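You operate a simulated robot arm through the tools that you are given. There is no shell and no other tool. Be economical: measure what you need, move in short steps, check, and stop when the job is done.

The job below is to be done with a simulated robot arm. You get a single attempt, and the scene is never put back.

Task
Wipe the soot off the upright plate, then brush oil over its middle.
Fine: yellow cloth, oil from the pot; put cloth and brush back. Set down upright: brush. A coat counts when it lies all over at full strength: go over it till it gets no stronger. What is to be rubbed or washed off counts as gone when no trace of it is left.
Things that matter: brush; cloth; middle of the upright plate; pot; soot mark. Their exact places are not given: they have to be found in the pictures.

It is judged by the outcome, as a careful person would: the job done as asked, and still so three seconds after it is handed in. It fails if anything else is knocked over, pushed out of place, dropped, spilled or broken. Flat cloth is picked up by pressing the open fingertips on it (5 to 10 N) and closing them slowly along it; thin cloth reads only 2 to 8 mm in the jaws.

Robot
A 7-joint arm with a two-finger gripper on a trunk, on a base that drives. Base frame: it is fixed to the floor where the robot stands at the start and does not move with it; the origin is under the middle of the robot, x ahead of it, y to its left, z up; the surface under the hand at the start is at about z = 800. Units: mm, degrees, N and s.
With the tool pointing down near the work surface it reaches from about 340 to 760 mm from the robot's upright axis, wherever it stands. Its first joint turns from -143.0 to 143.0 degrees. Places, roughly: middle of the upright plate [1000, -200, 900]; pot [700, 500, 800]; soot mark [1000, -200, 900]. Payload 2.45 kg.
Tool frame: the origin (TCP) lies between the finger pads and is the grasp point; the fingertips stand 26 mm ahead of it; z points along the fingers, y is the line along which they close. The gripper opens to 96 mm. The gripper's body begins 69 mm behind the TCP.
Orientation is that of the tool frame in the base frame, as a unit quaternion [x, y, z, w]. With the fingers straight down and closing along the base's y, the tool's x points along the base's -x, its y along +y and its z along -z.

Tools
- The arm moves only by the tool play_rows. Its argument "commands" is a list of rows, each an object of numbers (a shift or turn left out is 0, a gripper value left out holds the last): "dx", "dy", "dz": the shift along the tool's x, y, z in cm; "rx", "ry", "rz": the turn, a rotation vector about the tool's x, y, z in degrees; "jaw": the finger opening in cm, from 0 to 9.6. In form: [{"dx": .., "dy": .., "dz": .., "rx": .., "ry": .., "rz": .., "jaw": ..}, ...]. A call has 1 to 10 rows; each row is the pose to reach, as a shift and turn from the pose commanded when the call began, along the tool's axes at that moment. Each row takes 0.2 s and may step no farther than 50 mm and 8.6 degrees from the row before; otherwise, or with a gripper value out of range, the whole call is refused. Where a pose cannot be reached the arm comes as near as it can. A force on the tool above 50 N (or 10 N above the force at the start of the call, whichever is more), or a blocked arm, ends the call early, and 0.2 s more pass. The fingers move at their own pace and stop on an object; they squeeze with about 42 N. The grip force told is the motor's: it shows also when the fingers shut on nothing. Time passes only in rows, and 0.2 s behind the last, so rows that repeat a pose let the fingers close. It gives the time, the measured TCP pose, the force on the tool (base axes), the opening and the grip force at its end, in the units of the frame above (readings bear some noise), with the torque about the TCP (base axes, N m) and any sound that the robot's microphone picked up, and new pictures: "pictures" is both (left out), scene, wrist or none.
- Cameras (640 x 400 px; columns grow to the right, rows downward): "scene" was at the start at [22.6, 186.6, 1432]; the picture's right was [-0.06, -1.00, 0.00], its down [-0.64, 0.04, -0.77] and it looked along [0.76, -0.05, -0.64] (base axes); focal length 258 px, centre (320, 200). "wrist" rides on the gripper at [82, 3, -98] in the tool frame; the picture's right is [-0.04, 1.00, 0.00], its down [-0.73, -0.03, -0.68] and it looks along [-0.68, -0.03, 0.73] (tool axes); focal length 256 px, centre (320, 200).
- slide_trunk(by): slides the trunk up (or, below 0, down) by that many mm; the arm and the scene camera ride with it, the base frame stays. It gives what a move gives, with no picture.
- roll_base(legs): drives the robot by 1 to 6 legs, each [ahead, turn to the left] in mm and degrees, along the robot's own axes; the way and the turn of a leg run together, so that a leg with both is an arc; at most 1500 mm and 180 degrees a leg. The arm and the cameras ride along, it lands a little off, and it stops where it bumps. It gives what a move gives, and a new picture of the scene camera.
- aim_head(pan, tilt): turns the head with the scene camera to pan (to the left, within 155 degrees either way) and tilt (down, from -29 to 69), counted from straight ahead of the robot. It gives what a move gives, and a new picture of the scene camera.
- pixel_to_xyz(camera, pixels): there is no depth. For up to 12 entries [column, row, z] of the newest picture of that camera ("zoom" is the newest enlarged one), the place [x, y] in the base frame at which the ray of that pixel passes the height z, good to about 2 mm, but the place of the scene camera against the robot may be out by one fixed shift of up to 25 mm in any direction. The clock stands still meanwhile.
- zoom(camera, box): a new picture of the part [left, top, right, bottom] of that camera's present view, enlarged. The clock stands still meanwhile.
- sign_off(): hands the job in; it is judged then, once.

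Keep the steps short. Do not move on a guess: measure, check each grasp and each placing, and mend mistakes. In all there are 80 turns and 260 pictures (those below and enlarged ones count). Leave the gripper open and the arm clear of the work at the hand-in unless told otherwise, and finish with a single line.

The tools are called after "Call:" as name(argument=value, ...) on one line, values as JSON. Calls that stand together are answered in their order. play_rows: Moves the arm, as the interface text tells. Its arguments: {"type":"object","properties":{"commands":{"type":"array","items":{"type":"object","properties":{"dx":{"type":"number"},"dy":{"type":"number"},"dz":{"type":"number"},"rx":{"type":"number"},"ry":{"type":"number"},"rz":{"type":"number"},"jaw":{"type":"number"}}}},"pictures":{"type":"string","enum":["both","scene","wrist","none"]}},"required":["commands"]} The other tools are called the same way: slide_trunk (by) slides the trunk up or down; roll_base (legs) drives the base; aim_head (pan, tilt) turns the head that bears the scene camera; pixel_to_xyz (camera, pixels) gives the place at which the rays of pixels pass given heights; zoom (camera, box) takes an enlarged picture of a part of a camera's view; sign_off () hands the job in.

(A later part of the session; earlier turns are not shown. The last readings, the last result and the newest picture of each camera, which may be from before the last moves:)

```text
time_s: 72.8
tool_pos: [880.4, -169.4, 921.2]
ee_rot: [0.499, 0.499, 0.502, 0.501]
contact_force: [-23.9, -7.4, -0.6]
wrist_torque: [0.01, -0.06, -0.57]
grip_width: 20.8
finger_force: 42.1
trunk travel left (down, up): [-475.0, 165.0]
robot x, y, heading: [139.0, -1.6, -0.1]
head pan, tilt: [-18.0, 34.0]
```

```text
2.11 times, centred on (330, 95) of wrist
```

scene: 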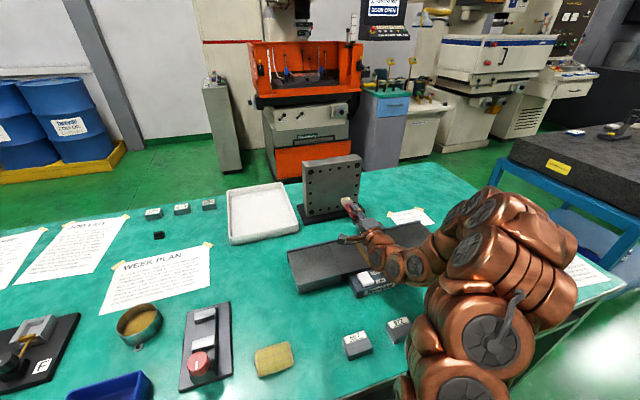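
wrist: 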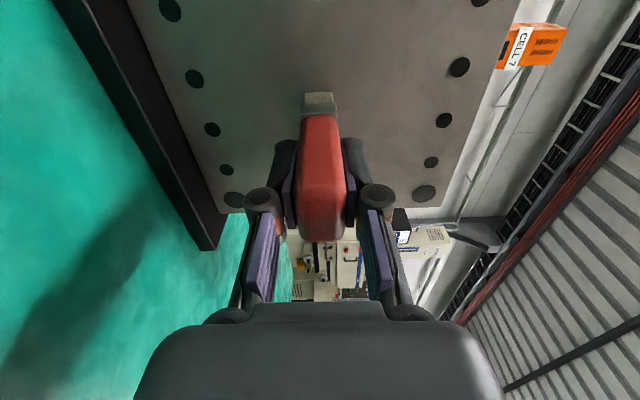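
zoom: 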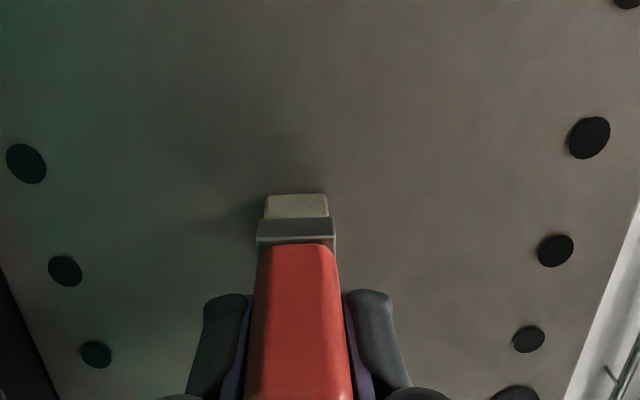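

No oil is clearly visible on the plate, and the bristles look pale. I'll back off and look closely at both the plate and the brush tip.

Call:
play_rows(commands=[{"dz": -2}, {"dz": -6}, {"dz": -8, "dx": -4}, {"dz": -8, "dx": -9}, {"dz": -8, "dx": -13}], pictures="both")

Call:
zoom(camera="scene", box=[300, 150, 370, 215])

Call:
zoom(camera="wrist", box=[290, 80, 350, 120])

Call:
zoom(camera="scene", box=[345, 180, 405, 240])

```text
time_s: 74.0
tool_pos: [801.2, -298.1, 921.9]
ee_rot: [0.498, 0.499, 0.502, 0.5]
contact_force: [-0.3, 0.6, -0.4]
wrist_torque: [0.01, 0.01, 0.0]
grip_width: 20.9
finger_force: 42.3
trunk travel left (down, up): [-475.0, 165.0]
robot x, y, heading: [138.6, 1.0, -0.5]
head pan, tilt: [-18.0, 34.0]
```

scene: 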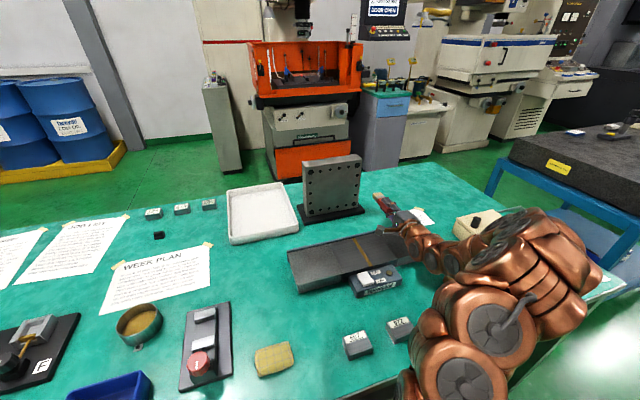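
wrist: 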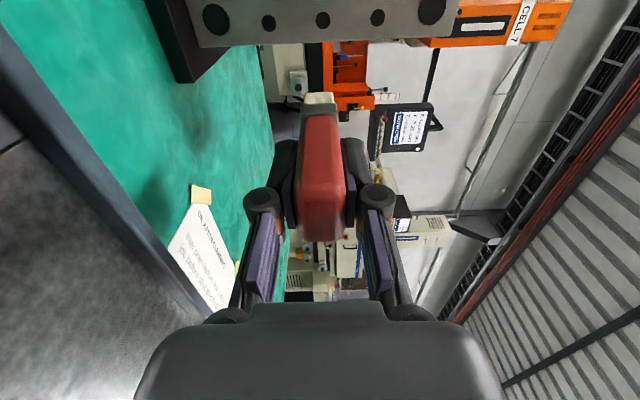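

```text
6.15 times, centred on (335, 182) of scene
```

zoom: 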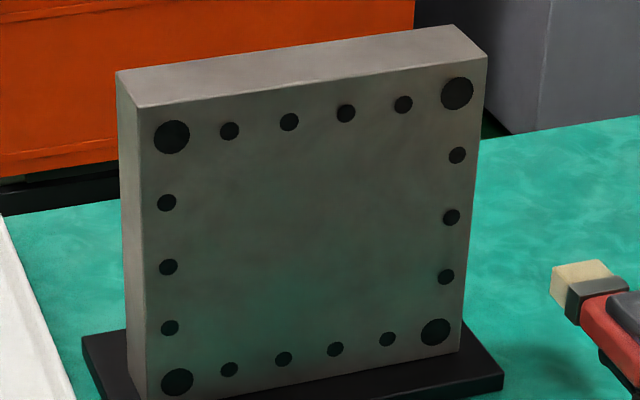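

```text
10.00 times, centred on (320, 100) of wrist
```

zoom: 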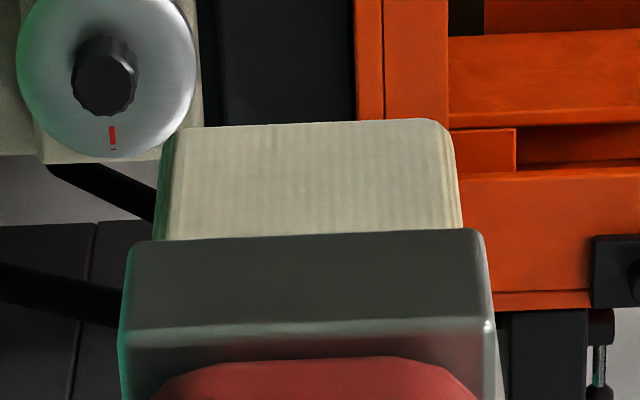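

```text
6.67 times, centred on (375, 210) of scene
```

zoom: 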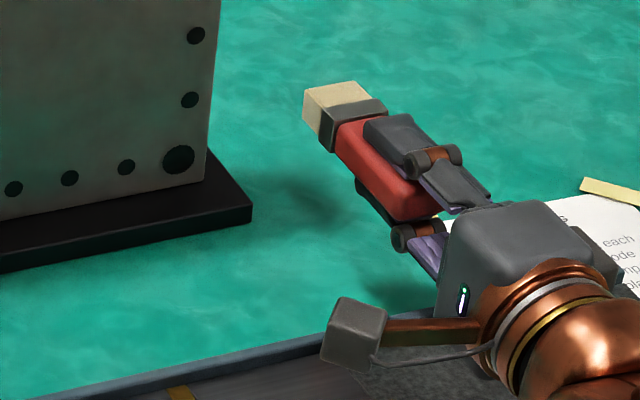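

The bristles are still dry and the plate is bare, so the dip took no oil. I'll go back to the pot and dip properly, with the tip touching the bottom, a pause, and a small stir.

Call:
play_rows(commands=[{"dx": 4.2, "dy": 0.6, "dz": -1.3, "rx": 5}, {"dx": 8.4, "dy": 1.2, "dz": -2.6, "rx": 10}, {"dx": 12.6, "dy": 1.8, "dz": -3.9, "rx": 15}, {"dx": 16.8, "dy": 2.4, "dz": -5.2, "rx": 20}, {"dx": 21, "dy": 3, "dz": -6.5, "rx": 25}, {"dx": 25.2, "dy": 3.6, "dz": -7.8, "rx": 30}, {"dx": 29.4, "dy": 4.2, "dz": -9.1, "rx": 35}, {"dx": 33.6, "dy": 4.8, "dz": -10.4, "rx": 40}, {"dx": 37.8, "dy": 5.4, "dz": -11.7, "rx": 45}, {"dx": 42, "dy": 6, "dz": -13, "rx": 50}], pictures="none")

Call:
aim_head(pan=30, tilt=45)

```text
time_s: 76.2
tool_pos: [669.1, 121.5, 980.2]
ee_rot: [0.663, 0.666, 0.243, 0.243]
contact_force: [-0.3, 0.6, 0.0]
wrist_torque: [0.03, 0.02, 0.02]
grip_width: 21.0
finger_force: 41.8
out of reach, approached as far as the arm can: row 4, 5, 6
trunk travel left (down, up): [-475.0, 165.0]
robot x, y, heading: [140.4, 0.2, -0.2]
head pan, tilt: [-18.0, 34.0]
```

```text
time_s: 77.3
tool_pos: [670.3, 121.3, 979.6]
ee_rot: [0.663, 0.665, 0.244, 0.243]
contact_force: [0.1, 0.1, -0.5]
wrist_torque: [0.01, 0.01, 0.03]
grip_width: 20.6
finger_force: 42.3
trunk travel left (down, up): [-475.0, 165.0]
robot x, y, heading: [139.8, 0.7, -0.2]
head pan, tilt: [30.0, 45.0]
```

scene: 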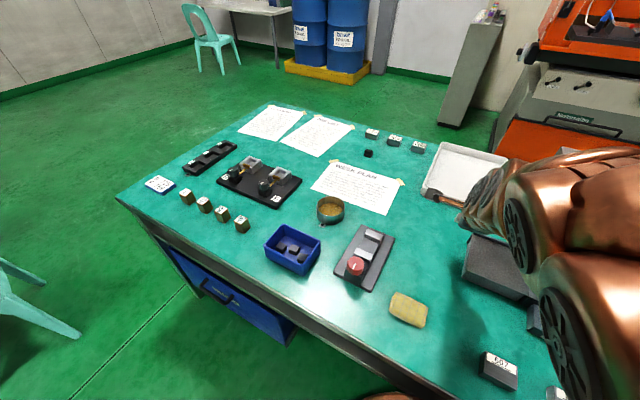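

Call:
zoom(camera="scene", box=[300, 180, 360, 235])

Call:
play_rows(commands=[{"dx": 3.5, "rx": 4}, {"dx": 7, "rx": 8}, {"dx": 10.5, "dy": -0.2, "rx": 12}, {"dx": 14, "dy": -0.3, "rx": 16}, {"dx": 17.5, "dy": -0.4, "rx": 20}, {"dx": 21, "dy": -0.5, "rx": 24}, {"dx": 24.5, "dy": -0.6, "dz": -0.1, "rx": 28}, {"dx": 28, "dy": -0.6, "dz": -0.2, "rx": 32}, {"dx": 31.5, "dy": -0.7, "dz": -0.3, "rx": 36}, {"dx": 35, "dy": -0.7, "dz": -0.3, "rx": 40}], pictures="wrist")

Call:
zoom(camera="scene", box=[290, 140, 370, 230])

```text
7.27 times, centred on (330, 208) of scene
```

zoom: 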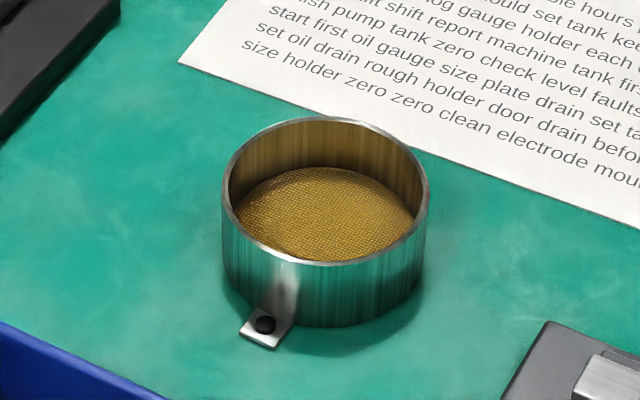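

```text
time_s: 79.5
tool_pos: [665.2, 470.6, 975.6]
ee_rot: [0.708, 0.707, -0.001, 0.001]
contact_force: [1.9, 0.4, -2.0]
wrist_torque: [0.02, 0.17, 0.03]
grip_width: 21.0
finger_force: 42.1
trunk travel left (down, up): [-475.0, 165.0]
robot x, y, heading: [139.0, 0.8, -0.2]
head pan, tilt: [30.0, 45.0]
```

wrist: 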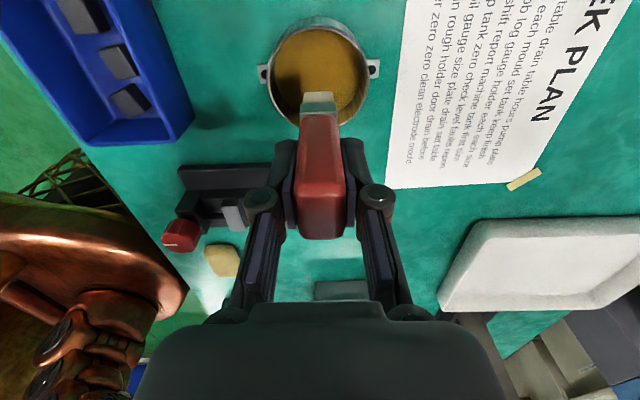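

```text
4.44 times, centred on (330, 185) of scene
```

zoom: 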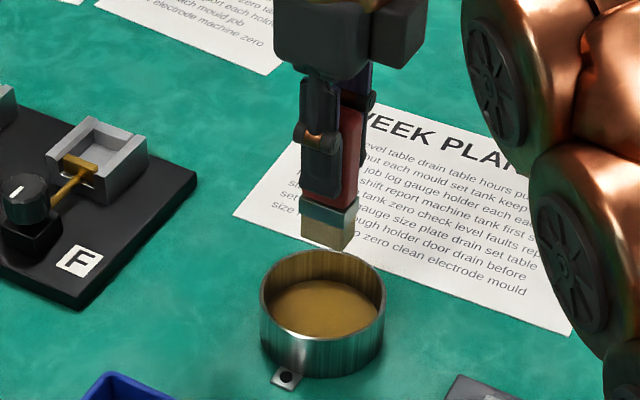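

The pot holds a soaked pad, so the brush must be pressed onto it like an ink pad. I'll lower it and press gently.

Call:
play_rows(commands=[{"dz": 3}, {"dz": 6}, {"dz": 7.6}, {"dz": 7.9}, {"dz": 8.1}], pictures="none")

```text
time_s: 80.7
tool_pos: [661.0, 469.3, 897.3]
ee_rot: [0.705, 0.709, 0.001, 0.001]
contact_force: [0.7, -0.3, -0.4]
wrist_torque: [0.02, -0.02, -0.01]
grip_width: 21.0
finger_force: 42.1
trunk travel left (down, up): [-475.0, 165.0]
robot x, y, heading: [138.8, -1.5, 0.0]
head pan, tilt: [30.0, 45.0]
```

Call:
play_rows(commands=[{"dz": 0.15}, {"dz": 0.3}, {"dz": 0.4}, {"dz": 0.5}], pictures="none")

```text
time_s: 81.7
tool_pos: [661.9, 470.5, 892.5]
ee_rot: [0.706, 0.708, 0.001, 0.002]
contact_force: [0.5, 0.3, -0.3]
wrist_torque: [0.01, 0.0, 0.0]
grip_width: 20.9
finger_force: 41.9
trunk travel left (down, up): [-475.0, 165.0]
robot x, y, heading: [140.9, 1.3, -0.0]
head pan, tilt: [30.0, 45.0]
```

Call:
play_rows(commands=[{"dz": 0.1}, {"dz": 0.2}, {"dz": 0.3}, {"dz": 0.35}], pictures="none")

```text
time_s: 82.7
tool_pos: [661.2, 472.4, 892.3]
ee_rot: [0.706, 0.708, 0.005, 0.002]
contact_force: [0.4, -0.2, 31.2]
wrist_torque: [-0.04, -0.04, 0.03]
grip_width: 20.8
finger_force: 42.1
trunk travel left (down, up): [-475.0, 165.0]
robot x, y, heading: [140.1, 0.5, -0.1]
head pan, tilt: [30.0, 45.0]
```

It's pressing at 31 N. I'll hold, ease a little, and lift to see whether it took oil.

Call:
play_rows(commands=[{"dz": 0}, {"dz": -0.1}, {"dz": -0.1}, {"dz": -0.1}, {"dz": -2}, {"dz": -5}, {"dz": -8}], pictures="none")

Call:
zoom(camera="scene", box=[290, 150, 360, 230])

Call:
zoom(camera="wrist", box=[290, 70, 350, 130])

```text
time_s: 84.3
tool_pos: [659.8, 470.4, 967.6]
ee_rot: [0.706, 0.708, -0.001, 0.002]
contact_force: [-0.1, 0.2, -1.0]
wrist_torque: [0.01, 0.02, 0.0]
grip_width: 20.9
finger_force: 41.8
trunk travel left (down, up): [-475.0, 165.0]
robot x, y, heading: [141.1, 2.3, -0.4]
head pan, tilt: [30.0, 45.0]
```

```text
5.00 times, centred on (325, 190) of scene
```

zoom: 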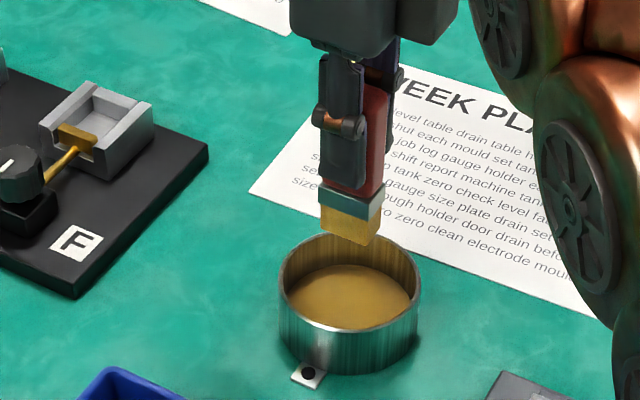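

```text
6.67 times, centred on (320, 100) of wrist
```

zoom: 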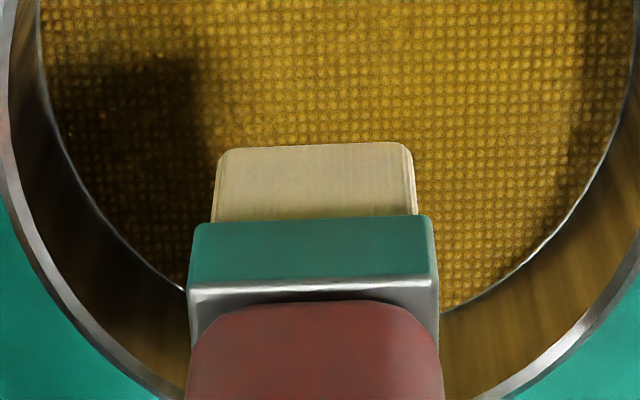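

The bristles are golden now, so the brush is loaded. I'll swing back to the plate.

Call:
play_rows(commands=[{"dx": -4.2, "dz": -0.5, "rx": -4}, {"dx": -8.4, "dz": -1, "rx": -8}, {"dx": -12.6, "dz": -1.5, "rx": -12}, {"dx": -16.8, "dz": -2, "rx": -16}, {"dx": -21, "dz": -2.5, "rx": -20}, {"dx": -25.2, "dz": -3, "rx": -24}, {"dx": -29.4, "dz": -3, "rx": -28}, {"dx": -33.6, "dz": -3, "rx": -32}, {"dx": -37.8, "dz": -3, "rx": -36}, {"dx": -42, "dz": -3, "rx": -40}], pictures="none")

Call:
play_rows(commands=[{"dx": -2.8, "dy": 0.6, "dz": 1.7, "rx": -6.25}, {"dx": -5.5, "dy": 1.2, "dz": 3.4, "rx": -12.5}, {"dx": -8.3, "dy": 1.8, "dz": 5.1, "rx": -18.75}, {"dx": -11, "dy": 2.4, "dz": 6.9, "rx": -25}, {"dx": -13.8, "dy": 3.0, "dz": 8.6, "rx": -31.25}, {"dx": -16.6, "dy": 3.6, "dz": 10.3, "rx": -37.5}, {"dx": -19.3, "dy": 4.2, "dz": 12, "rx": -43.75}, {"dx": -22.1, "dy": 4.8, "dz": 13.7, "rx": -50}, {"dx": -22.1, "dy": 4.8, "dz": 13.7, "rx": -50}], pictures="none")

Call:
aim_head(pan=-18, tilt=34)

```text
time_s: 86.5
tool_pos: [662.3, 49.4, 997.8]
ee_rot: [0.663, 0.665, 0.243, 0.243]
contact_force: [0.2, 0.7, -0.7]
wrist_torque: [-0.02, 0.02, 0.01]
grip_width: 20.9
finger_force: 41.6
trunk travel left (down, up): [-475.0, 165.0]
robot x, y, heading: [140.7, 2.5, -0.1]
head pan, tilt: [30.0, 45.0]
```

```text
time_s: 88.5
tool_pos: [788.6, -170.3, 925.3]
ee_rot: [0.498, 0.499, 0.503, 0.5]
contact_force: [0.2, 0.1, -0.7]
wrist_torque: [0.03, 0.02, 0.01]
grip_width: 21.0
finger_force: 42.4
out of reach, approached as far as the arm can: row 3, 4, 5, 6, 7
trunk travel left (down, up): [-475.0, 165.0]
robot x, y, heading: [142.2, -3.1, -0.1]
head pan, tilt: [30.0, 45.0]
```

```text
time_s: 89.7
tool_pos: [787.2, -169.8, 926.4]
ee_rot: [0.498, 0.5, 0.502, 0.5]
contact_force: [-0.1, 0.3, -0.9]
wrist_torque: [0.01, 0.0, 0.01]
grip_width: 20.9
finger_force: 42.4
trunk travel left (down, up): [-475.0, 165.0]
robot x, y, heading: [136.5, 2.1, 0.1]
head pan, tilt: [-18.0, 34.0]
```

scene: 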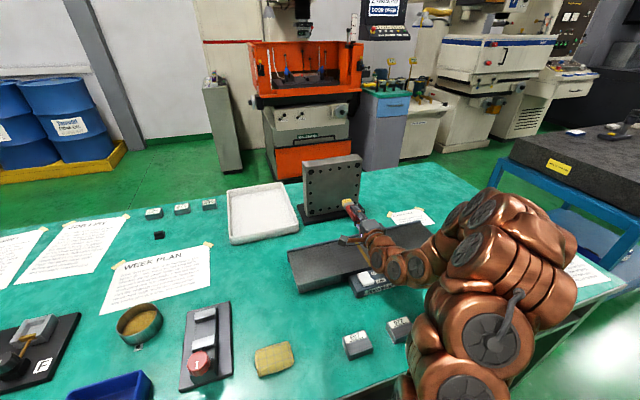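

The brush is in position. I'll advance to touch, with the last millimetres in small steps.

Call:
play_rows(commands=[{"dy": -0.5, "dz": 4.5}, {"dy": -0.5, "dz": 8.5}, {"dy": -0.5, "dz": 9.0}, {"dy": -0.5, "dz": 9.2}, {"dy": -0.5, "dz": 9.3}, {"dy": -0.5, "dz": 9.35}], pictures="none")

```text
time_s: 91.1
tool_pos: [880.6, -169.3, 921.7]
ee_rot: [0.498, 0.5, 0.501, 0.501]
contact_force: [-33.1, 0.8, -7.5]
wrist_torque: [-0.04, 0.3, -0.05]
grip_width: 21.0
finger_force: 41.5
trunk travel left (down, up): [-475.0, 165.0]
robot x, y, heading: [139.1, 1.0, -0.1]
head pan, tilt: [-18.0, 34.0]
```

I'll ease back 0.8 mm and stroke sideways.

Call:
play_rows(commands=[{"dz": -0.08, "dx": 1.5}, {"dz": -0.08, "dx": 3.5}, {"dz": -0.08, "dx": 1.5}, {"dz": -0.08, "dx": 0}, {"dz": -0.08, "dx": -1.5}, {"dz": -0.08, "dx": -3.5}, {"dz": -0.08, "dx": -1.5}, {"dz": -0.08, "dx": 0}], pictures="none")

Call:
zoom(camera="scene", box=[300, 150, 370, 215])

Call:
zoom(camera="wrist", box=[180, 0, 480, 190])

```text
time_s: 92.9
tool_pos: [880.2, -170.2, 920.9]
ee_rot: [0.498, 0.5, 0.501, 0.5]
contact_force: [-10.4, -3.3, -1.0]
wrist_torque: [-0.02, 0.02, -0.27]
grip_width: 21.1
finger_force: 41.9
trunk travel left (down, up): [-475.0, 165.0]
robot x, y, heading: [138.1, 1.7, -0.1]
head pan, tilt: [-18.0, 34.0]
```

```text
6.15 times, centred on (335, 182) of scene
```

zoom: 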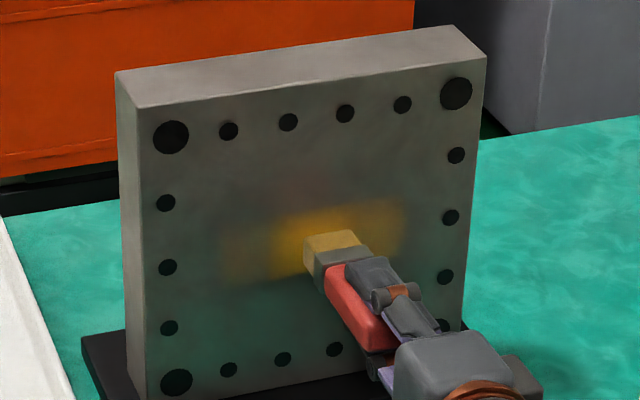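

```text
2.11 times, centred on (330, 95) of wrist
```

zoom: 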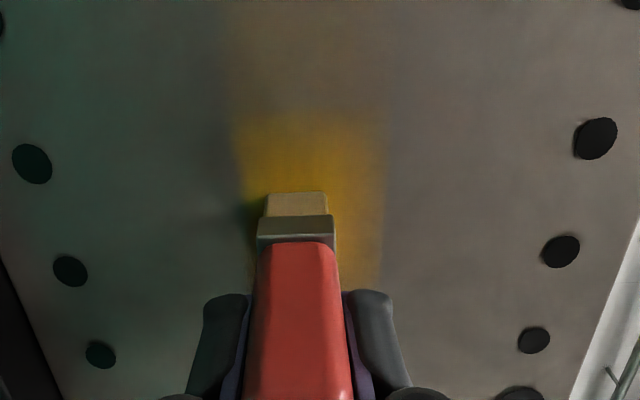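

Oil shows now as a yellow band. I'll keep brushing at this depth, with more strokes here and then the bands above and below.

Call:
play_rows(commands=[{"dx": 2}, {"dx": 4}, {"dx": 4, "dy": 1.2}, {"dx": 2, "dy": 1.2}, {"dx": 0, "dy": 1.2}, {"dx": -2, "dy": 1.2}, {"dx": -4, "dy": 1.2}, {"dx": -4, "dy": 2.5}, {"dx": -2, "dy": 2.5}, {"dx": 0, "dy": 2.5}], pictures="none")

Call:
play_rows(commands=[{"dx": 2}, {"dx": 4}, {"dx": 4, "dy": -2.5}, {"dx": 4, "dy": -4}, {"dx": 2, "dy": -4}, {"dx": 0, "dy": -4}, {"dx": -2, "dy": -4}, {"dx": -4, "dy": -4}, {"dx": -4, "dy": -5.2}, {"dx": -2, "dy": -5.2}], pictures="none")

Call:
zoom(camera="scene", box=[300, 150, 370, 215])

Call:
zoom(camera="wrist", box=[180, 0, 480, 190])

```text
time_s: 95.1
tool_pos: [880.2, -170.3, 945.3]
ee_rot: [0.497, 0.501, 0.502, 0.499]
contact_force: [-7.4, 1.0, -0.9]
wrist_torque: [-0.01, 0.01, -0.12]
grip_width: 20.8
finger_force: 41.7
trunk travel left (down, up): [-475.0, 165.0]
robot x, y, heading: [141.1, -0.1, 0.1]
head pan, tilt: [-18.0, 34.0]
```

```text
time_s: 97.3
tool_pos: [880.8, -190.1, 892.9]
ee_rot: [0.499, 0.5, 0.501, 0.501]
contact_force: [-9.8, -3.0, -2.2]
wrist_torque: [-0.04, 0.14, -0.24]
grip_width: 21.0
finger_force: 41.8
trunk travel left (down, up): [-475.0, 165.0]
robot x, y, heading: [140.7, 1.7, 0.0]
head pan, tilt: [-18.0, 34.0]
```

```text
6.15 times, centred on (335, 182) of scene
```

zoom: 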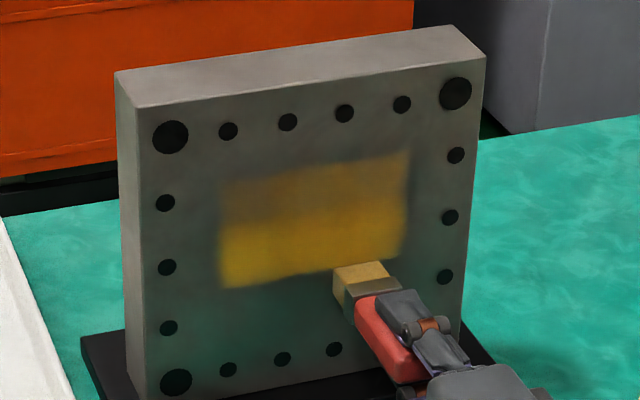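

```text
2.11 times, centred on (330, 95) of wrist
```

zoom: 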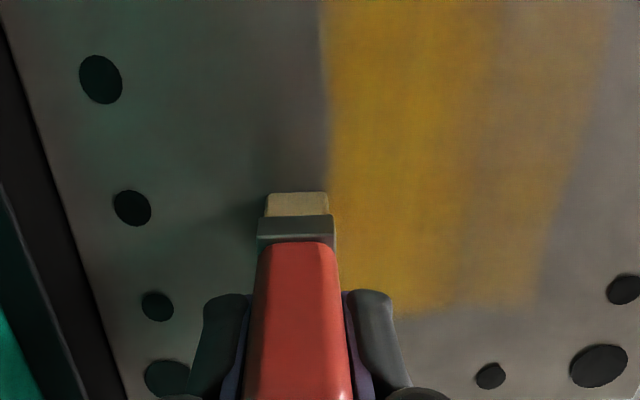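

The coat is building. I'll do the lower band, then go over everything again.

Call:
play_rows(commands=[{"dx": 1.5}, {"dx": 3.8}, {"dx": 6}, {"dx": 6, "dy": -1.2}, {"dx": 4, "dy": -1.2}, {"dx": 2, "dy": -1.2}, {"dx": 0, "dy": -1.2}, {"dx": -2, "dy": -1.2}, {"dx": -2, "dy": 0}, {"dx": 0, "dy": 0}], pictures="none")

Call:
play_rows(commands=[{"dx": 2}, {"dx": 4}, {"dx": 6}, {"dx": 6, "dy": 1.3}, {"dx": 4, "dy": 1.3}, {"dx": 2, "dy": 1.3}, {"dx": 0, "dy": 1.3}, {"dx": -2, "dy": 1.3}, {"dx": -2, "dy": 2.6}, {"dx": 0, "dy": 2.6}], pictures="none")

Call:
play_rows(commands=[{"dx": 2}, {"dx": 4}, {"dx": 6}, {"dx": 6, "dy": 1.3}, {"dx": 4, "dy": 1.3}, {"dx": 2, "dy": 1.3}, {"dx": 0, "dy": 1.3}, {"dx": -2, "dy": 1.3}, {"dx": -2, "dy": 2.6}, {"dx": 0, "dy": 2.6}], pictures="none")

Call:
zoom(camera="scene", box=[300, 150, 370, 215])

Call:
zoom(camera="wrist", box=[180, 0, 480, 190])

```text
time_s: 98.6
tool_pos: [880.7, -153.0, 891.9]
ee_rot: [0.49, 0.499, 0.511, 0.5]
contact_force: [-2.3, 12.6, 22.0]
wrist_torque: [-0.17, 2.96, -1.63]
grip_width: 20.8
finger_force: 41.7
trunk travel left (down, up): [-475.0, 165.0]
robot x, y, heading: [140.8, -1.2, 0.6]
head pan, tilt: [-18.0, 34.0]
stopped in row 6: the force on the tool passed its limit at 73 N (the readings are from after the stop); the commanded pose is now the measured one
```

```text
time_s: 100.0
tool_pos: [885.8, -88.1, 889.3]
ee_rot: [0.481, 0.515, 0.519, 0.484]
contact_force: [-1.5, 62.1, 102.1]
wrist_torque: [-1.2, 12.37, -7.46]
grip_width: 21.4
finger_force: 41.9
trunk travel left (down, up): [-475.0, 165.0]
robot x, y, heading: [137.1, -4.7, 0.9]
head pan, tilt: [-18.0, 34.0]
stopped in row 6: the force on the tool passed its limit at 116 N (the readings are from after the stop); the commanded pose is now the measured one
```

```text
time_s: 102.2
tool_pos: [885.4, -109.4, 903.2]
ee_rot: [0.498, 0.508, 0.515, 0.478]
contact_force: [0.5, -1.0, -0.4]
wrist_torque: [-0.03, 0.05, 0.05]
grip_width: 20.8
finger_force: 41.9
trunk travel left (down, up): [-475.0, 165.0]
robot x, y, heading: [135.8, -1.9, 0.6]
head pan, tilt: [-18.0, 34.0]
```

```text
6.15 times, centred on (335, 182) of scene
```

zoom: 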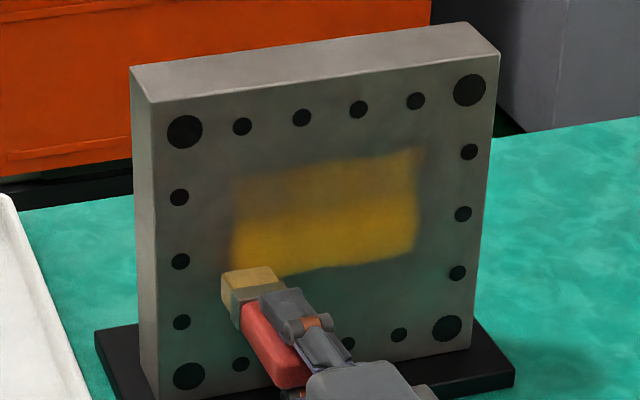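

```text
2.11 times, centred on (330, 95) of wrist
```

zoom: 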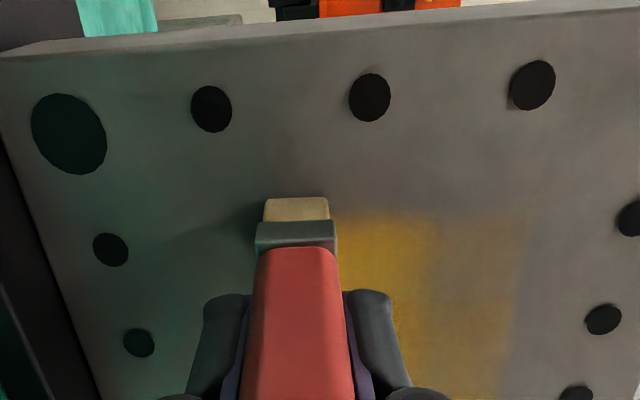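

Something was hit: high force upward and sideways at z≈889, probably the forearm against the box or conveyor in front. I'll back off and up, then check everything.

Call:
play_rows(commands=[{"dz": -1, "dy": 0.5}, {"dz": -3, "dy": 2}, {"dz": -6, "dy": 4}, {"dz": -8, "dy": 6}], pictures="both")

Call:
zoom(camera="scene", box=[270, 200, 460, 340])

```text
time_s: 103.2
tool_pos: [805.3, -116.5, 967.2]
ee_rot: [0.497, 0.508, 0.515, 0.479]
contact_force: [-0.3, -0.2, -0.8]
wrist_torque: [0.04, -0.01, -0.01]
grip_width: 20.9
finger_force: 42.5
trunk travel left (down, up): [-475.0, 165.0]
robot x, y, heading: [133.5, 1.1, 0.7]
head pan, tilt: [-18.0, 34.0]
```

scene: 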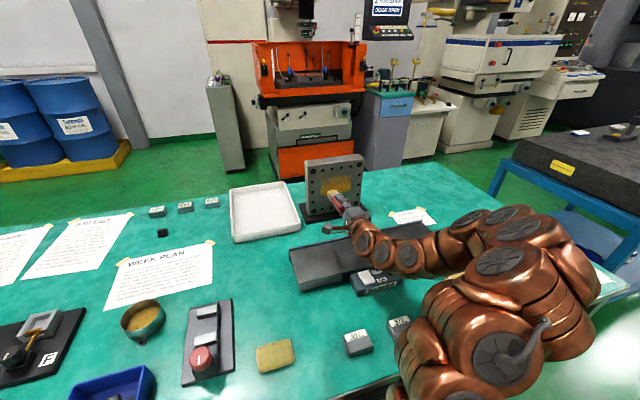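
wrist: 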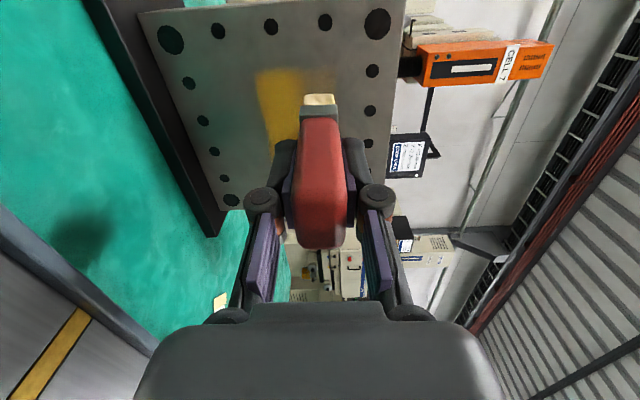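

```text
2.86 times, centred on (365, 270) of scene
```

zoom: 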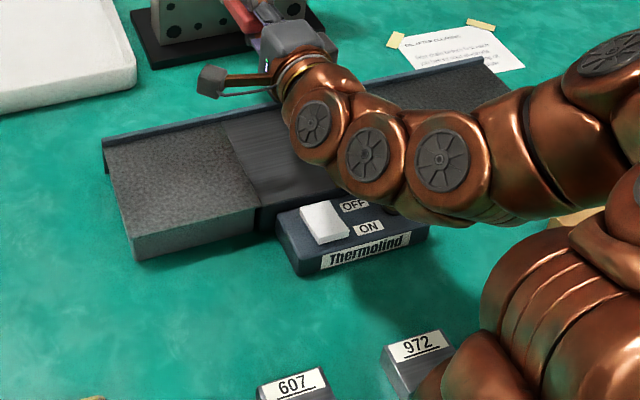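

Nothing looks displaced or knocked. The forearm runs low over the conveyor at that height. For the lower band I'll point the brush 15° downwards, which keeps the wrist about 50 mm higher. First I'll straighten the hand and stand off 20 mm.

Call:
play_rows(commands=[{"dx": -1.5, "rx": 4, "ry": -0.9, "rz": -0.5}, {"dx": -3, "dy": -1.5, "dz": 1, "rx": 8, "ry": -1.8, "rz": -1}, {"dx": -4.5, "dy": -3.5, "dz": 3, "rx": 12, "ry": -2.7, "rz": -1.4}, {"dx": -5.8, "dy": -5, "dz": 4.5, "rx": 14.3, "ry": -2.7, "rz": -1.4}, {"dx": -5.8, "dy": -6, "dz": 5.3, "rx": 14.3, "ry": -2.7, "rz": -1.4}], pictures="both")

Call:
zoom(camera="scene", box=[290, 150, 430, 300])

```text
time_s: 104.3
tool_pos: [860.8, -170.3, 904.3]
ee_rot: [0.558, 0.563, 0.431, 0.432]
contact_force: [-0.3, 0.1, -0.8]
wrist_torque: [0.03, -0.03, 0.04]
grip_width: 21.0
finger_force: 42.4
trunk travel left (down, up): [-475.0, 165.0]
robot x, y, heading: [134.6, 0.1, 0.6]
head pan, tilt: [-18.0, 34.0]
```

scene: 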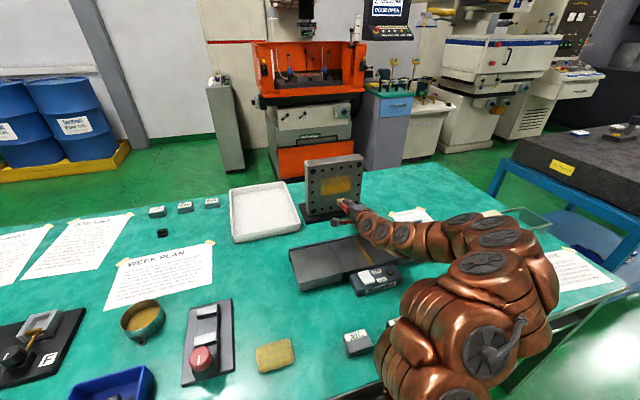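
wrist: 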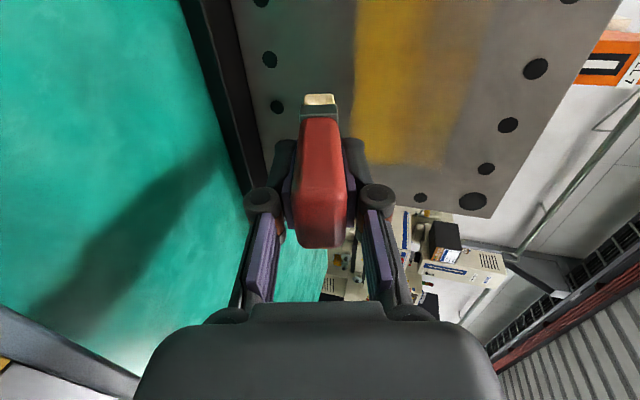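

```text
2.67 times, centred on (360, 225) of scene
```

zoom: 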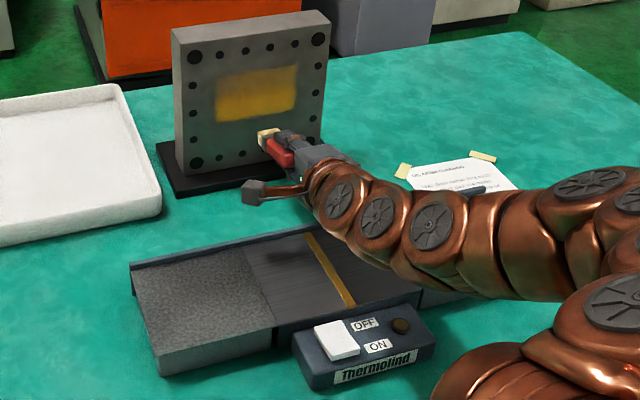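

The wrist is clear now. From the torque, I think the gripper body's lower edge scraped the conveyor ridge, so I'll check that later. I'll advance the tilted brush until it touches.

Call:
play_rows(commands=[{"dz": 0.97, "dy": 0.26}, {"dz": 1.55, "dy": 0.41}, {"dz": 1.75, "dy": 0.47}, {"dz": 1.9, "dy": 0.51}], pictures="none")

```text
time_s: 105.3
tool_pos: [879.6, -171.4, 904.9]
ee_rot: [0.559, 0.562, 0.431, 0.432]
contact_force: [-0.1, 0.4, -0.5]
wrist_torque: [-0.01, 0.03, -0.03]
grip_width: 20.8
finger_force: 41.8
trunk travel left (down, up): [-475.0, 165.0]
robot x, y, heading: [134.9, -0.2, 1.0]
head pan, tilt: [-18.0, 34.0]
```

Call:
play_rows(commands=[{"dz": 0.15, "dy": 0.04}, {"dz": 0.29, "dy": 0.08}, {"dz": 0.4, "dy": 0.1}], pictures="none")

```text
time_s: 106.2
tool_pos: [884.2, -170.7, 904.2]
ee_rot: [0.558, 0.563, 0.431, 0.432]
contact_force: [0.2, 0.7, -0.4]
wrist_torque: [0.02, 0.01, -0.02]
grip_width: 21.0
finger_force: 41.8
trunk travel left (down, up): [-475.0, 165.0]
robot x, y, heading: [136.3, -4.0, 0.7]
head pan, tilt: [-18.0, 34.0]
```

Call:
play_rows(commands=[{"dz": 0.1, "dy": 0.03}, {"dz": 0.19, "dy": 0.05}, {"dz": 0.29, "dy": 0.08}], pictures="wrist")

```text
time_s: 107.0
tool_pos: [884.9, -171.3, 903.2]
ee_rot: [0.558, 0.563, 0.43, 0.432]
contact_force: [-22.8, -0.2, -1.0]
wrist_torque: [-0.01, 0.29, 0.4]
grip_width: 21.0
finger_force: 41.9
trunk travel left (down, up): [-475.0, 165.0]
robot x, y, heading: [137.8, -5.0, 0.7]
head pan, tilt: [-18.0, 34.0]
```

wrist: 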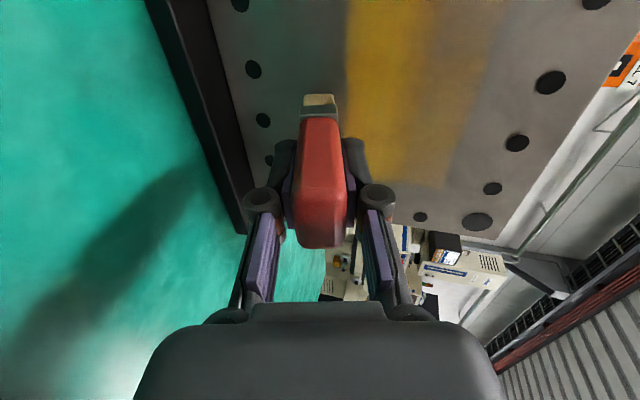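

The brush touches at 23 N. I'll ease slightly and stroke the lower band, watching the force.

Call:
play_rows(commands=[{"dz": -0.05, "dx": 1.5}, {"dz": -0.05, "dx": 3.8}, {"dz": -0.05, "dx": 2}, {"dz": -0.05, "dx": 0}, {"dz": -0.05, "dx": -2}, {"dz": -0.05, "dx": -4}, {"dz": -0.05, "dx": -2}, {"dz": -0.05, "dx": 0}], pictures="none")

Call:
zoom(camera="scene", box=[300, 150, 370, 215])

```text
time_s: 108.8
tool_pos: [886.9, -168.4, 904.9]
ee_rot: [0.557, 0.563, 0.432, 0.431]
contact_force: [-17.2, -3.6, 0.5]
wrist_torque: [0.0, 0.09, 0.13]
grip_width: 21.3
finger_force: 42.1
trunk travel left (down, up): [-475.0, 165.0]
robot x, y, heading: [132.4, 3.3, 0.7]
head pan, tilt: [-18.0, 34.0]
```

```text
6.15 times, centred on (335, 182) of scene
```

zoom: 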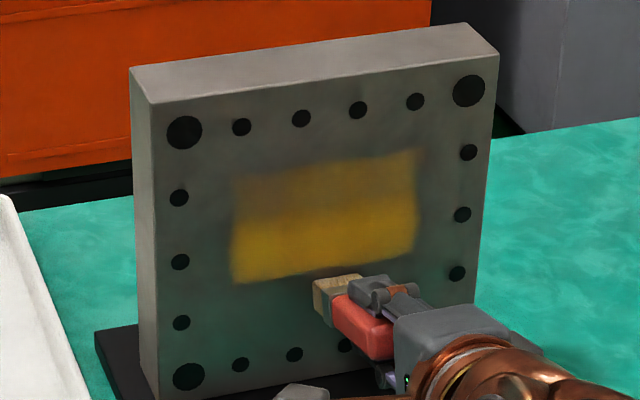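

The brush has run dry; this band took no oil. I'll go back to the pot for another load.

Call:
play_rows(commands=[{"dz": -4}, {"dz": -8}, {"dx": 3.6, "dy": 0.3, "dz": -9.9, "rx": 4.4}, {"dx": 7.3, "dy": 0.5, "dz": -11.8, "rx": 8.8}, {"dx": 10.9, "dy": 0.8, "dz": -13.6, "rx": 13.1}, {"dx": 14.5, "dy": 1.1, "dz": -15.5, "rx": 17.5}, {"dx": 18.1, "dy": 1.4, "dz": -17.4, "rx": 21.9}, {"dx": 21.8, "dy": 1.6, "dz": -19.3, "rx": 26.3}, {"dx": 25.4, "dy": 1.9, "dz": -21.2, "rx": 30.6}, {"dx": 29, "dy": 2.2, "dz": -23.1, "rx": 35}], pictures="none")

Call:
aim_head(pan=30, tilt=45)

Call:
play_rows(commands=[{"dx": 3.5, "rx": 4}, {"dx": 7, "dy": -0.2, "rx": 8}, {"dx": 10.5, "dy": -0.3, "rx": 12}, {"dx": 14, "dy": -0.4, "rx": 16}, {"dx": 17.5, "dy": -0.5, "rx": 20}, {"dx": 21, "dy": -0.6, "rx": 24}, {"dx": 24.5, "dy": -0.7, "dz": 0, "rx": 28}, {"dx": 28, "dy": -0.8, "dz": 0, "rx": 32}, {"dx": 31.5, "dy": -0.9, "dz": 0.1, "rx": 36}, {"dx": 35, "dy": -1.0, "dz": 0.1, "rx": 40}], pictures="both")

```text
time_s: 111.0
tool_pos: [669.1, 125.3, 981.1]
ee_rot: [0.665, 0.664, 0.246, 0.236]
contact_force: [1.2, -3.7, -0.7]
wrist_torque: [0.16, 0.05, 0.13]
grip_width: 21.1
finger_force: 42.2
trunk travel left (down, up): [-475.0, 165.0]
robot x, y, heading: [135.3, -5.4, 0.5]
head pan, tilt: [-18.0, 34.0]
```

```text
time_s: 112.1
tool_pos: [667.8, 125.4, 982.7]
ee_rot: [0.667, 0.663, 0.248, 0.233]
contact_force: [-0.5, -0.1, -0.7]
wrist_torque: [0.0, 0.01, 0.02]
grip_width: 21.0
finger_force: 41.9
trunk travel left (down, up): [-475.0, 165.0]
robot x, y, heading: [138.8, 0.6, 0.5]
head pan, tilt: [30.0, 45.0]
```

scene: 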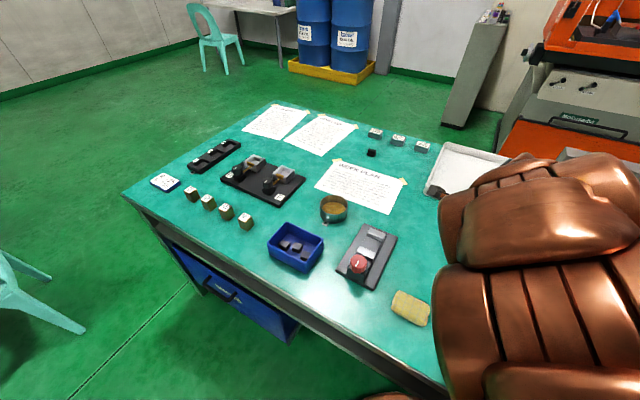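

```text
time_s: 114.3
tool_pos: [660.4, 470.7, 969.1]
ee_rot: [0.708, 0.707, -0.003, 0.001]
contact_force: [1.8, 0.0, -3.1]
wrist_torque: [-0.09, 0.12, -0.01]
grip_width: 21.0
finger_force: 41.9
trunk travel left (down, up): [-475.0, 165.0]
robot x, y, heading: [133.3, -2.6, 0.7]
head pan, tilt: [30.0, 45.0]
```

scene: 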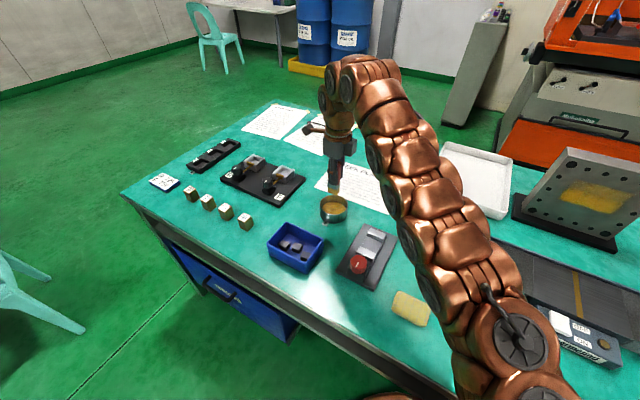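
wrist: 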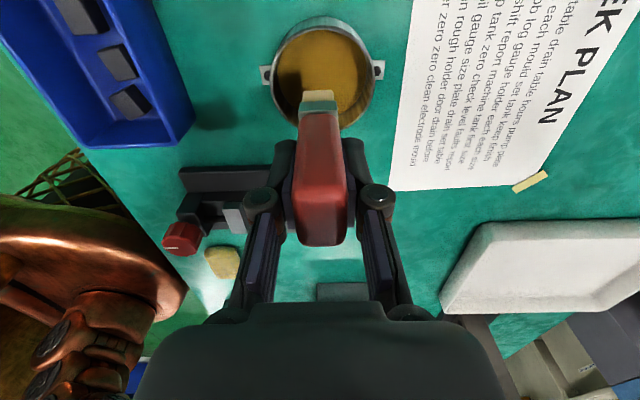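

It lines up over the pot as before. I'll lower and press it onto the oil pad.

Call:
play_rows(commands=[{"dy": 0.2, "dz": 3.5}, {"dy": 0.2, "dz": 6.5}, {"dy": 0.2, "dz": 7.5}, {"dy": 0.2, "dz": 7.8}, {"dy": 0.2, "dz": 8.0}], pictures="none")

Call:
play_rows(commands=[{"dz": 0.1}, {"dz": 0.2}, {"dz": 0.3}], pictures="none")

```text
time_s: 115.5
tool_pos: [661.4, 468.6, 892.6]
ee_rot: [0.706, 0.708, -0.001, 0.002]
contact_force: [-0.5, -0.8, -1.0]
wrist_torque: [-0.02, -0.01, 0.03]
grip_width: 20.9
finger_force: 42.1
trunk travel left (down, up): [-475.0, 165.0]
robot x, y, heading: [134.9, 1.0, 0.4]
head pan, tilt: [30.0, 45.0]
```

```text
time_s: 116.3
tool_pos: [662.7, 468.7, 890.3]
ee_rot: [0.706, 0.708, 0.0, 0.003]
contact_force: [-0.3, -0.6, 0.0]
wrist_torque: [-0.01, 0.01, 0.01]
grip_width: 20.9
finger_force: 41.7
trunk travel left (down, up): [-475.0, 165.0]
robot x, y, heading: [133.0, 0.8, 0.7]
head pan, tilt: [30.0, 45.0]
```

Call:
play_rows(commands=[{"dz": 0.1}, {"dz": 0.2}, {"dz": 0.25}], pictures="none")

Call:
play_rows(commands=[{"dz": 0.08}, {"dz": 0.13}], pictures="none")

```text
time_s: 117.1
tool_pos: [662.9, 470.7, 889.1]
ee_rot: [0.706, 0.708, -0.001, 0.003]
contact_force: [0.3, -0.6, -0.6]
wrist_torque: [0.01, -0.01, -0.03]
grip_width: 20.8
finger_force: 41.7
trunk travel left (down, up): [-475.0, 165.0]
robot x, y, heading: [136.5, -0.5, 0.5]
head pan, tilt: [30.0, 45.0]
```

```text
time_s: 117.7
tool_pos: [662.4, 469.9, 887.3]
ee_rot: [0.706, 0.708, 0.0, 0.003]
contact_force: [0.3, -0.6, 0.1]
wrist_torque: [-0.02, -0.01, 0.03]
grip_width: 20.8
finger_force: 42.0
trunk travel left (down, up): [-475.0, 165.0]
robot x, y, heading: [136.9, -4.6, 1.2]
head pan, tilt: [30.0, 45.0]
```

Call:
play_rows(commands=[{"dz": 0.08}, {"dz": 0.16}, {"dz": 0.22}], pictures="none")

```text
time_s: 118.5
tool_pos: [661.4, 470.9, 886.6]
ee_rot: [0.706, 0.708, 0.001, 0.002]
contact_force: [-1.2, 0.6, 3.7]
wrist_torque: [0.07, 0.01, 0.01]
grip_width: 21.0
finger_force: 42.0
trunk travel left (down, up): [-475.0, 165.0]
robot x, y, heading: [132.3, 1.5, 0.4]
head pan, tilt: [30.0, 45.0]
```

It touches at 886. I'll press 1 mm more, hold a second, lift, then swing back to the plate with the brush pitched 15° down.

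Call:
play_rows(commands=[{"dz": 0.08}, {"dz": 0.1}, {"dz": 0.1}, {"dz": 0.1}, {"dz": 0.05}, {"dz": -1}, {"dz": -4}, {"dz": -8}], pictures="none")

Call:
zoom(camera="scene", box=[290, 150, 360, 230])

Call:
play_rows(commands=[{"dx": -4.2, "dz": -0.5, "rx": -4}, {"dx": -8.4, "dz": -1, "rx": -8}, {"dx": -12.6, "dz": -1.5, "rx": -12}, {"dx": -16.8, "dz": -2, "rx": -16}, {"dx": -21, "dz": -2.5, "rx": -20}, {"dx": -25.2, "dz": -3, "rx": -24}, {"dx": -29.4, "dz": -3, "rx": -28}, {"dx": -33.6, "dz": -3, "rx": -32}, {"dx": -37.8, "dz": -3, "rx": -36}, {"dx": -42, "dz": -3, "rx": -40}], pictures="none")

Call:
play_rows(commands=[{"dx": -2.8, "dy": 1.0, "dz": 1.5, "rx": -4.4}, {"dx": -5.5, "dy": 2.0, "dz": 3.0, "rx": -8.75}, {"dx": -8.3, "dy": 3.0, "dz": 4.4, "rx": -13.1}, {"dx": -11, "dy": 4.0, "dz": 5.9, "rx": -17.5}, {"dx": -13.8, "dy": 5.1, "dz": 7.4, "rx": -21.9}, {"dx": -16.6, "dy": 6.1, "dz": 8.9, "rx": -26.3}, {"dx": -19.3, "dy": 7.1, "dz": 10.3, "rx": -30.6}, {"dx": -22.0, "dy": 8.1, "dz": 11.8, "rx": -35}, {"dx": -22.0, "dy": 8.1, "dz": 11.8, "rx": -35}], pictures="none")

Call:
aim_head(pan=-18, tilt=34)

```text
time_s: 120.3
tool_pos: [661.7, 469.4, 964.9]
ee_rot: [0.706, 0.709, -0.002, 0.003]
contact_force: [-0.1, -0.5, -0.8]
wrist_torque: [-0.01, 0.03, -0.01]
grip_width: 20.9
finger_force: 42.1
trunk travel left (down, up): [-475.0, 165.0]
robot x, y, heading: [131.8, -4.7, 0.6]
head pan, tilt: [30.0, 45.0]
```

```text
5.00 times, centred on (325, 190) of scene
```

zoom: 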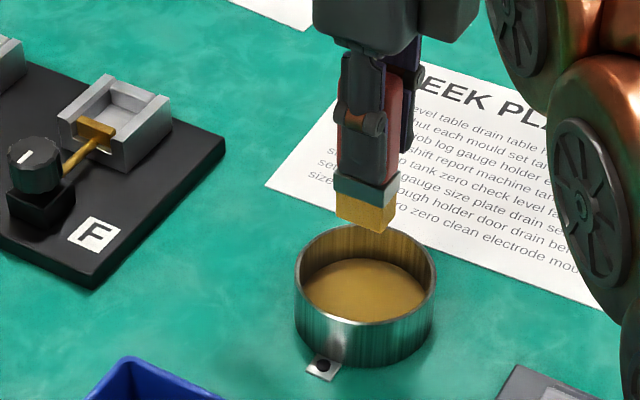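

```text
time_s: 122.5
tool_pos: [662.6, 51.6, 998.1]
ee_rot: [0.662, 0.666, 0.241, 0.244]
contact_force: [0.6, 0.2, -0.8]
wrist_torque: [-0.02, 0.01, -0.03]
grip_width: 20.7
finger_force: 42.1
trunk travel left (down, up): [-475.0, 165.0]
robot x, y, heading: [137.3, -1.5, 0.8]
head pan, tilt: [30.0, 45.0]
```

```text
time_s: 124.5
tool_pos: [801.0, -171.3, 960.3]
ee_rot: [0.558, 0.562, 0.431, 0.432]
contact_force: [0.4, -0.6, 0.1]
wrist_torque: [-0.01, 0.03, -0.01]
grip_width: 20.7
finger_force: 41.9
trunk travel left (down, up): [-475.0, 165.0]
robot x, y, heading: [138.1, -0.3, 0.7]
head pan, tilt: [30.0, 45.0]
```

```text
time_s: 125.7
tool_pos: [801.5, -170.6, 961.5]
ee_rot: [0.559, 0.563, 0.429, 0.433]
contact_force: [-0.4, -1.3, -0.9]
wrist_torque: [-0.01, 0.04, 0.0]
grip_width: 21.1
finger_force: 42.4
trunk travel left (down, up): [-475.0, 165.0]
robot x, y, heading: [132.1, -4.2, 0.8]
head pan, tilt: [-18.0, 34.0]
5 turns are left
```

scene: 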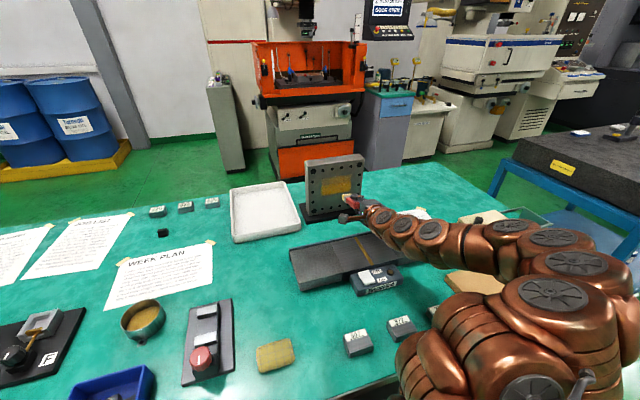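

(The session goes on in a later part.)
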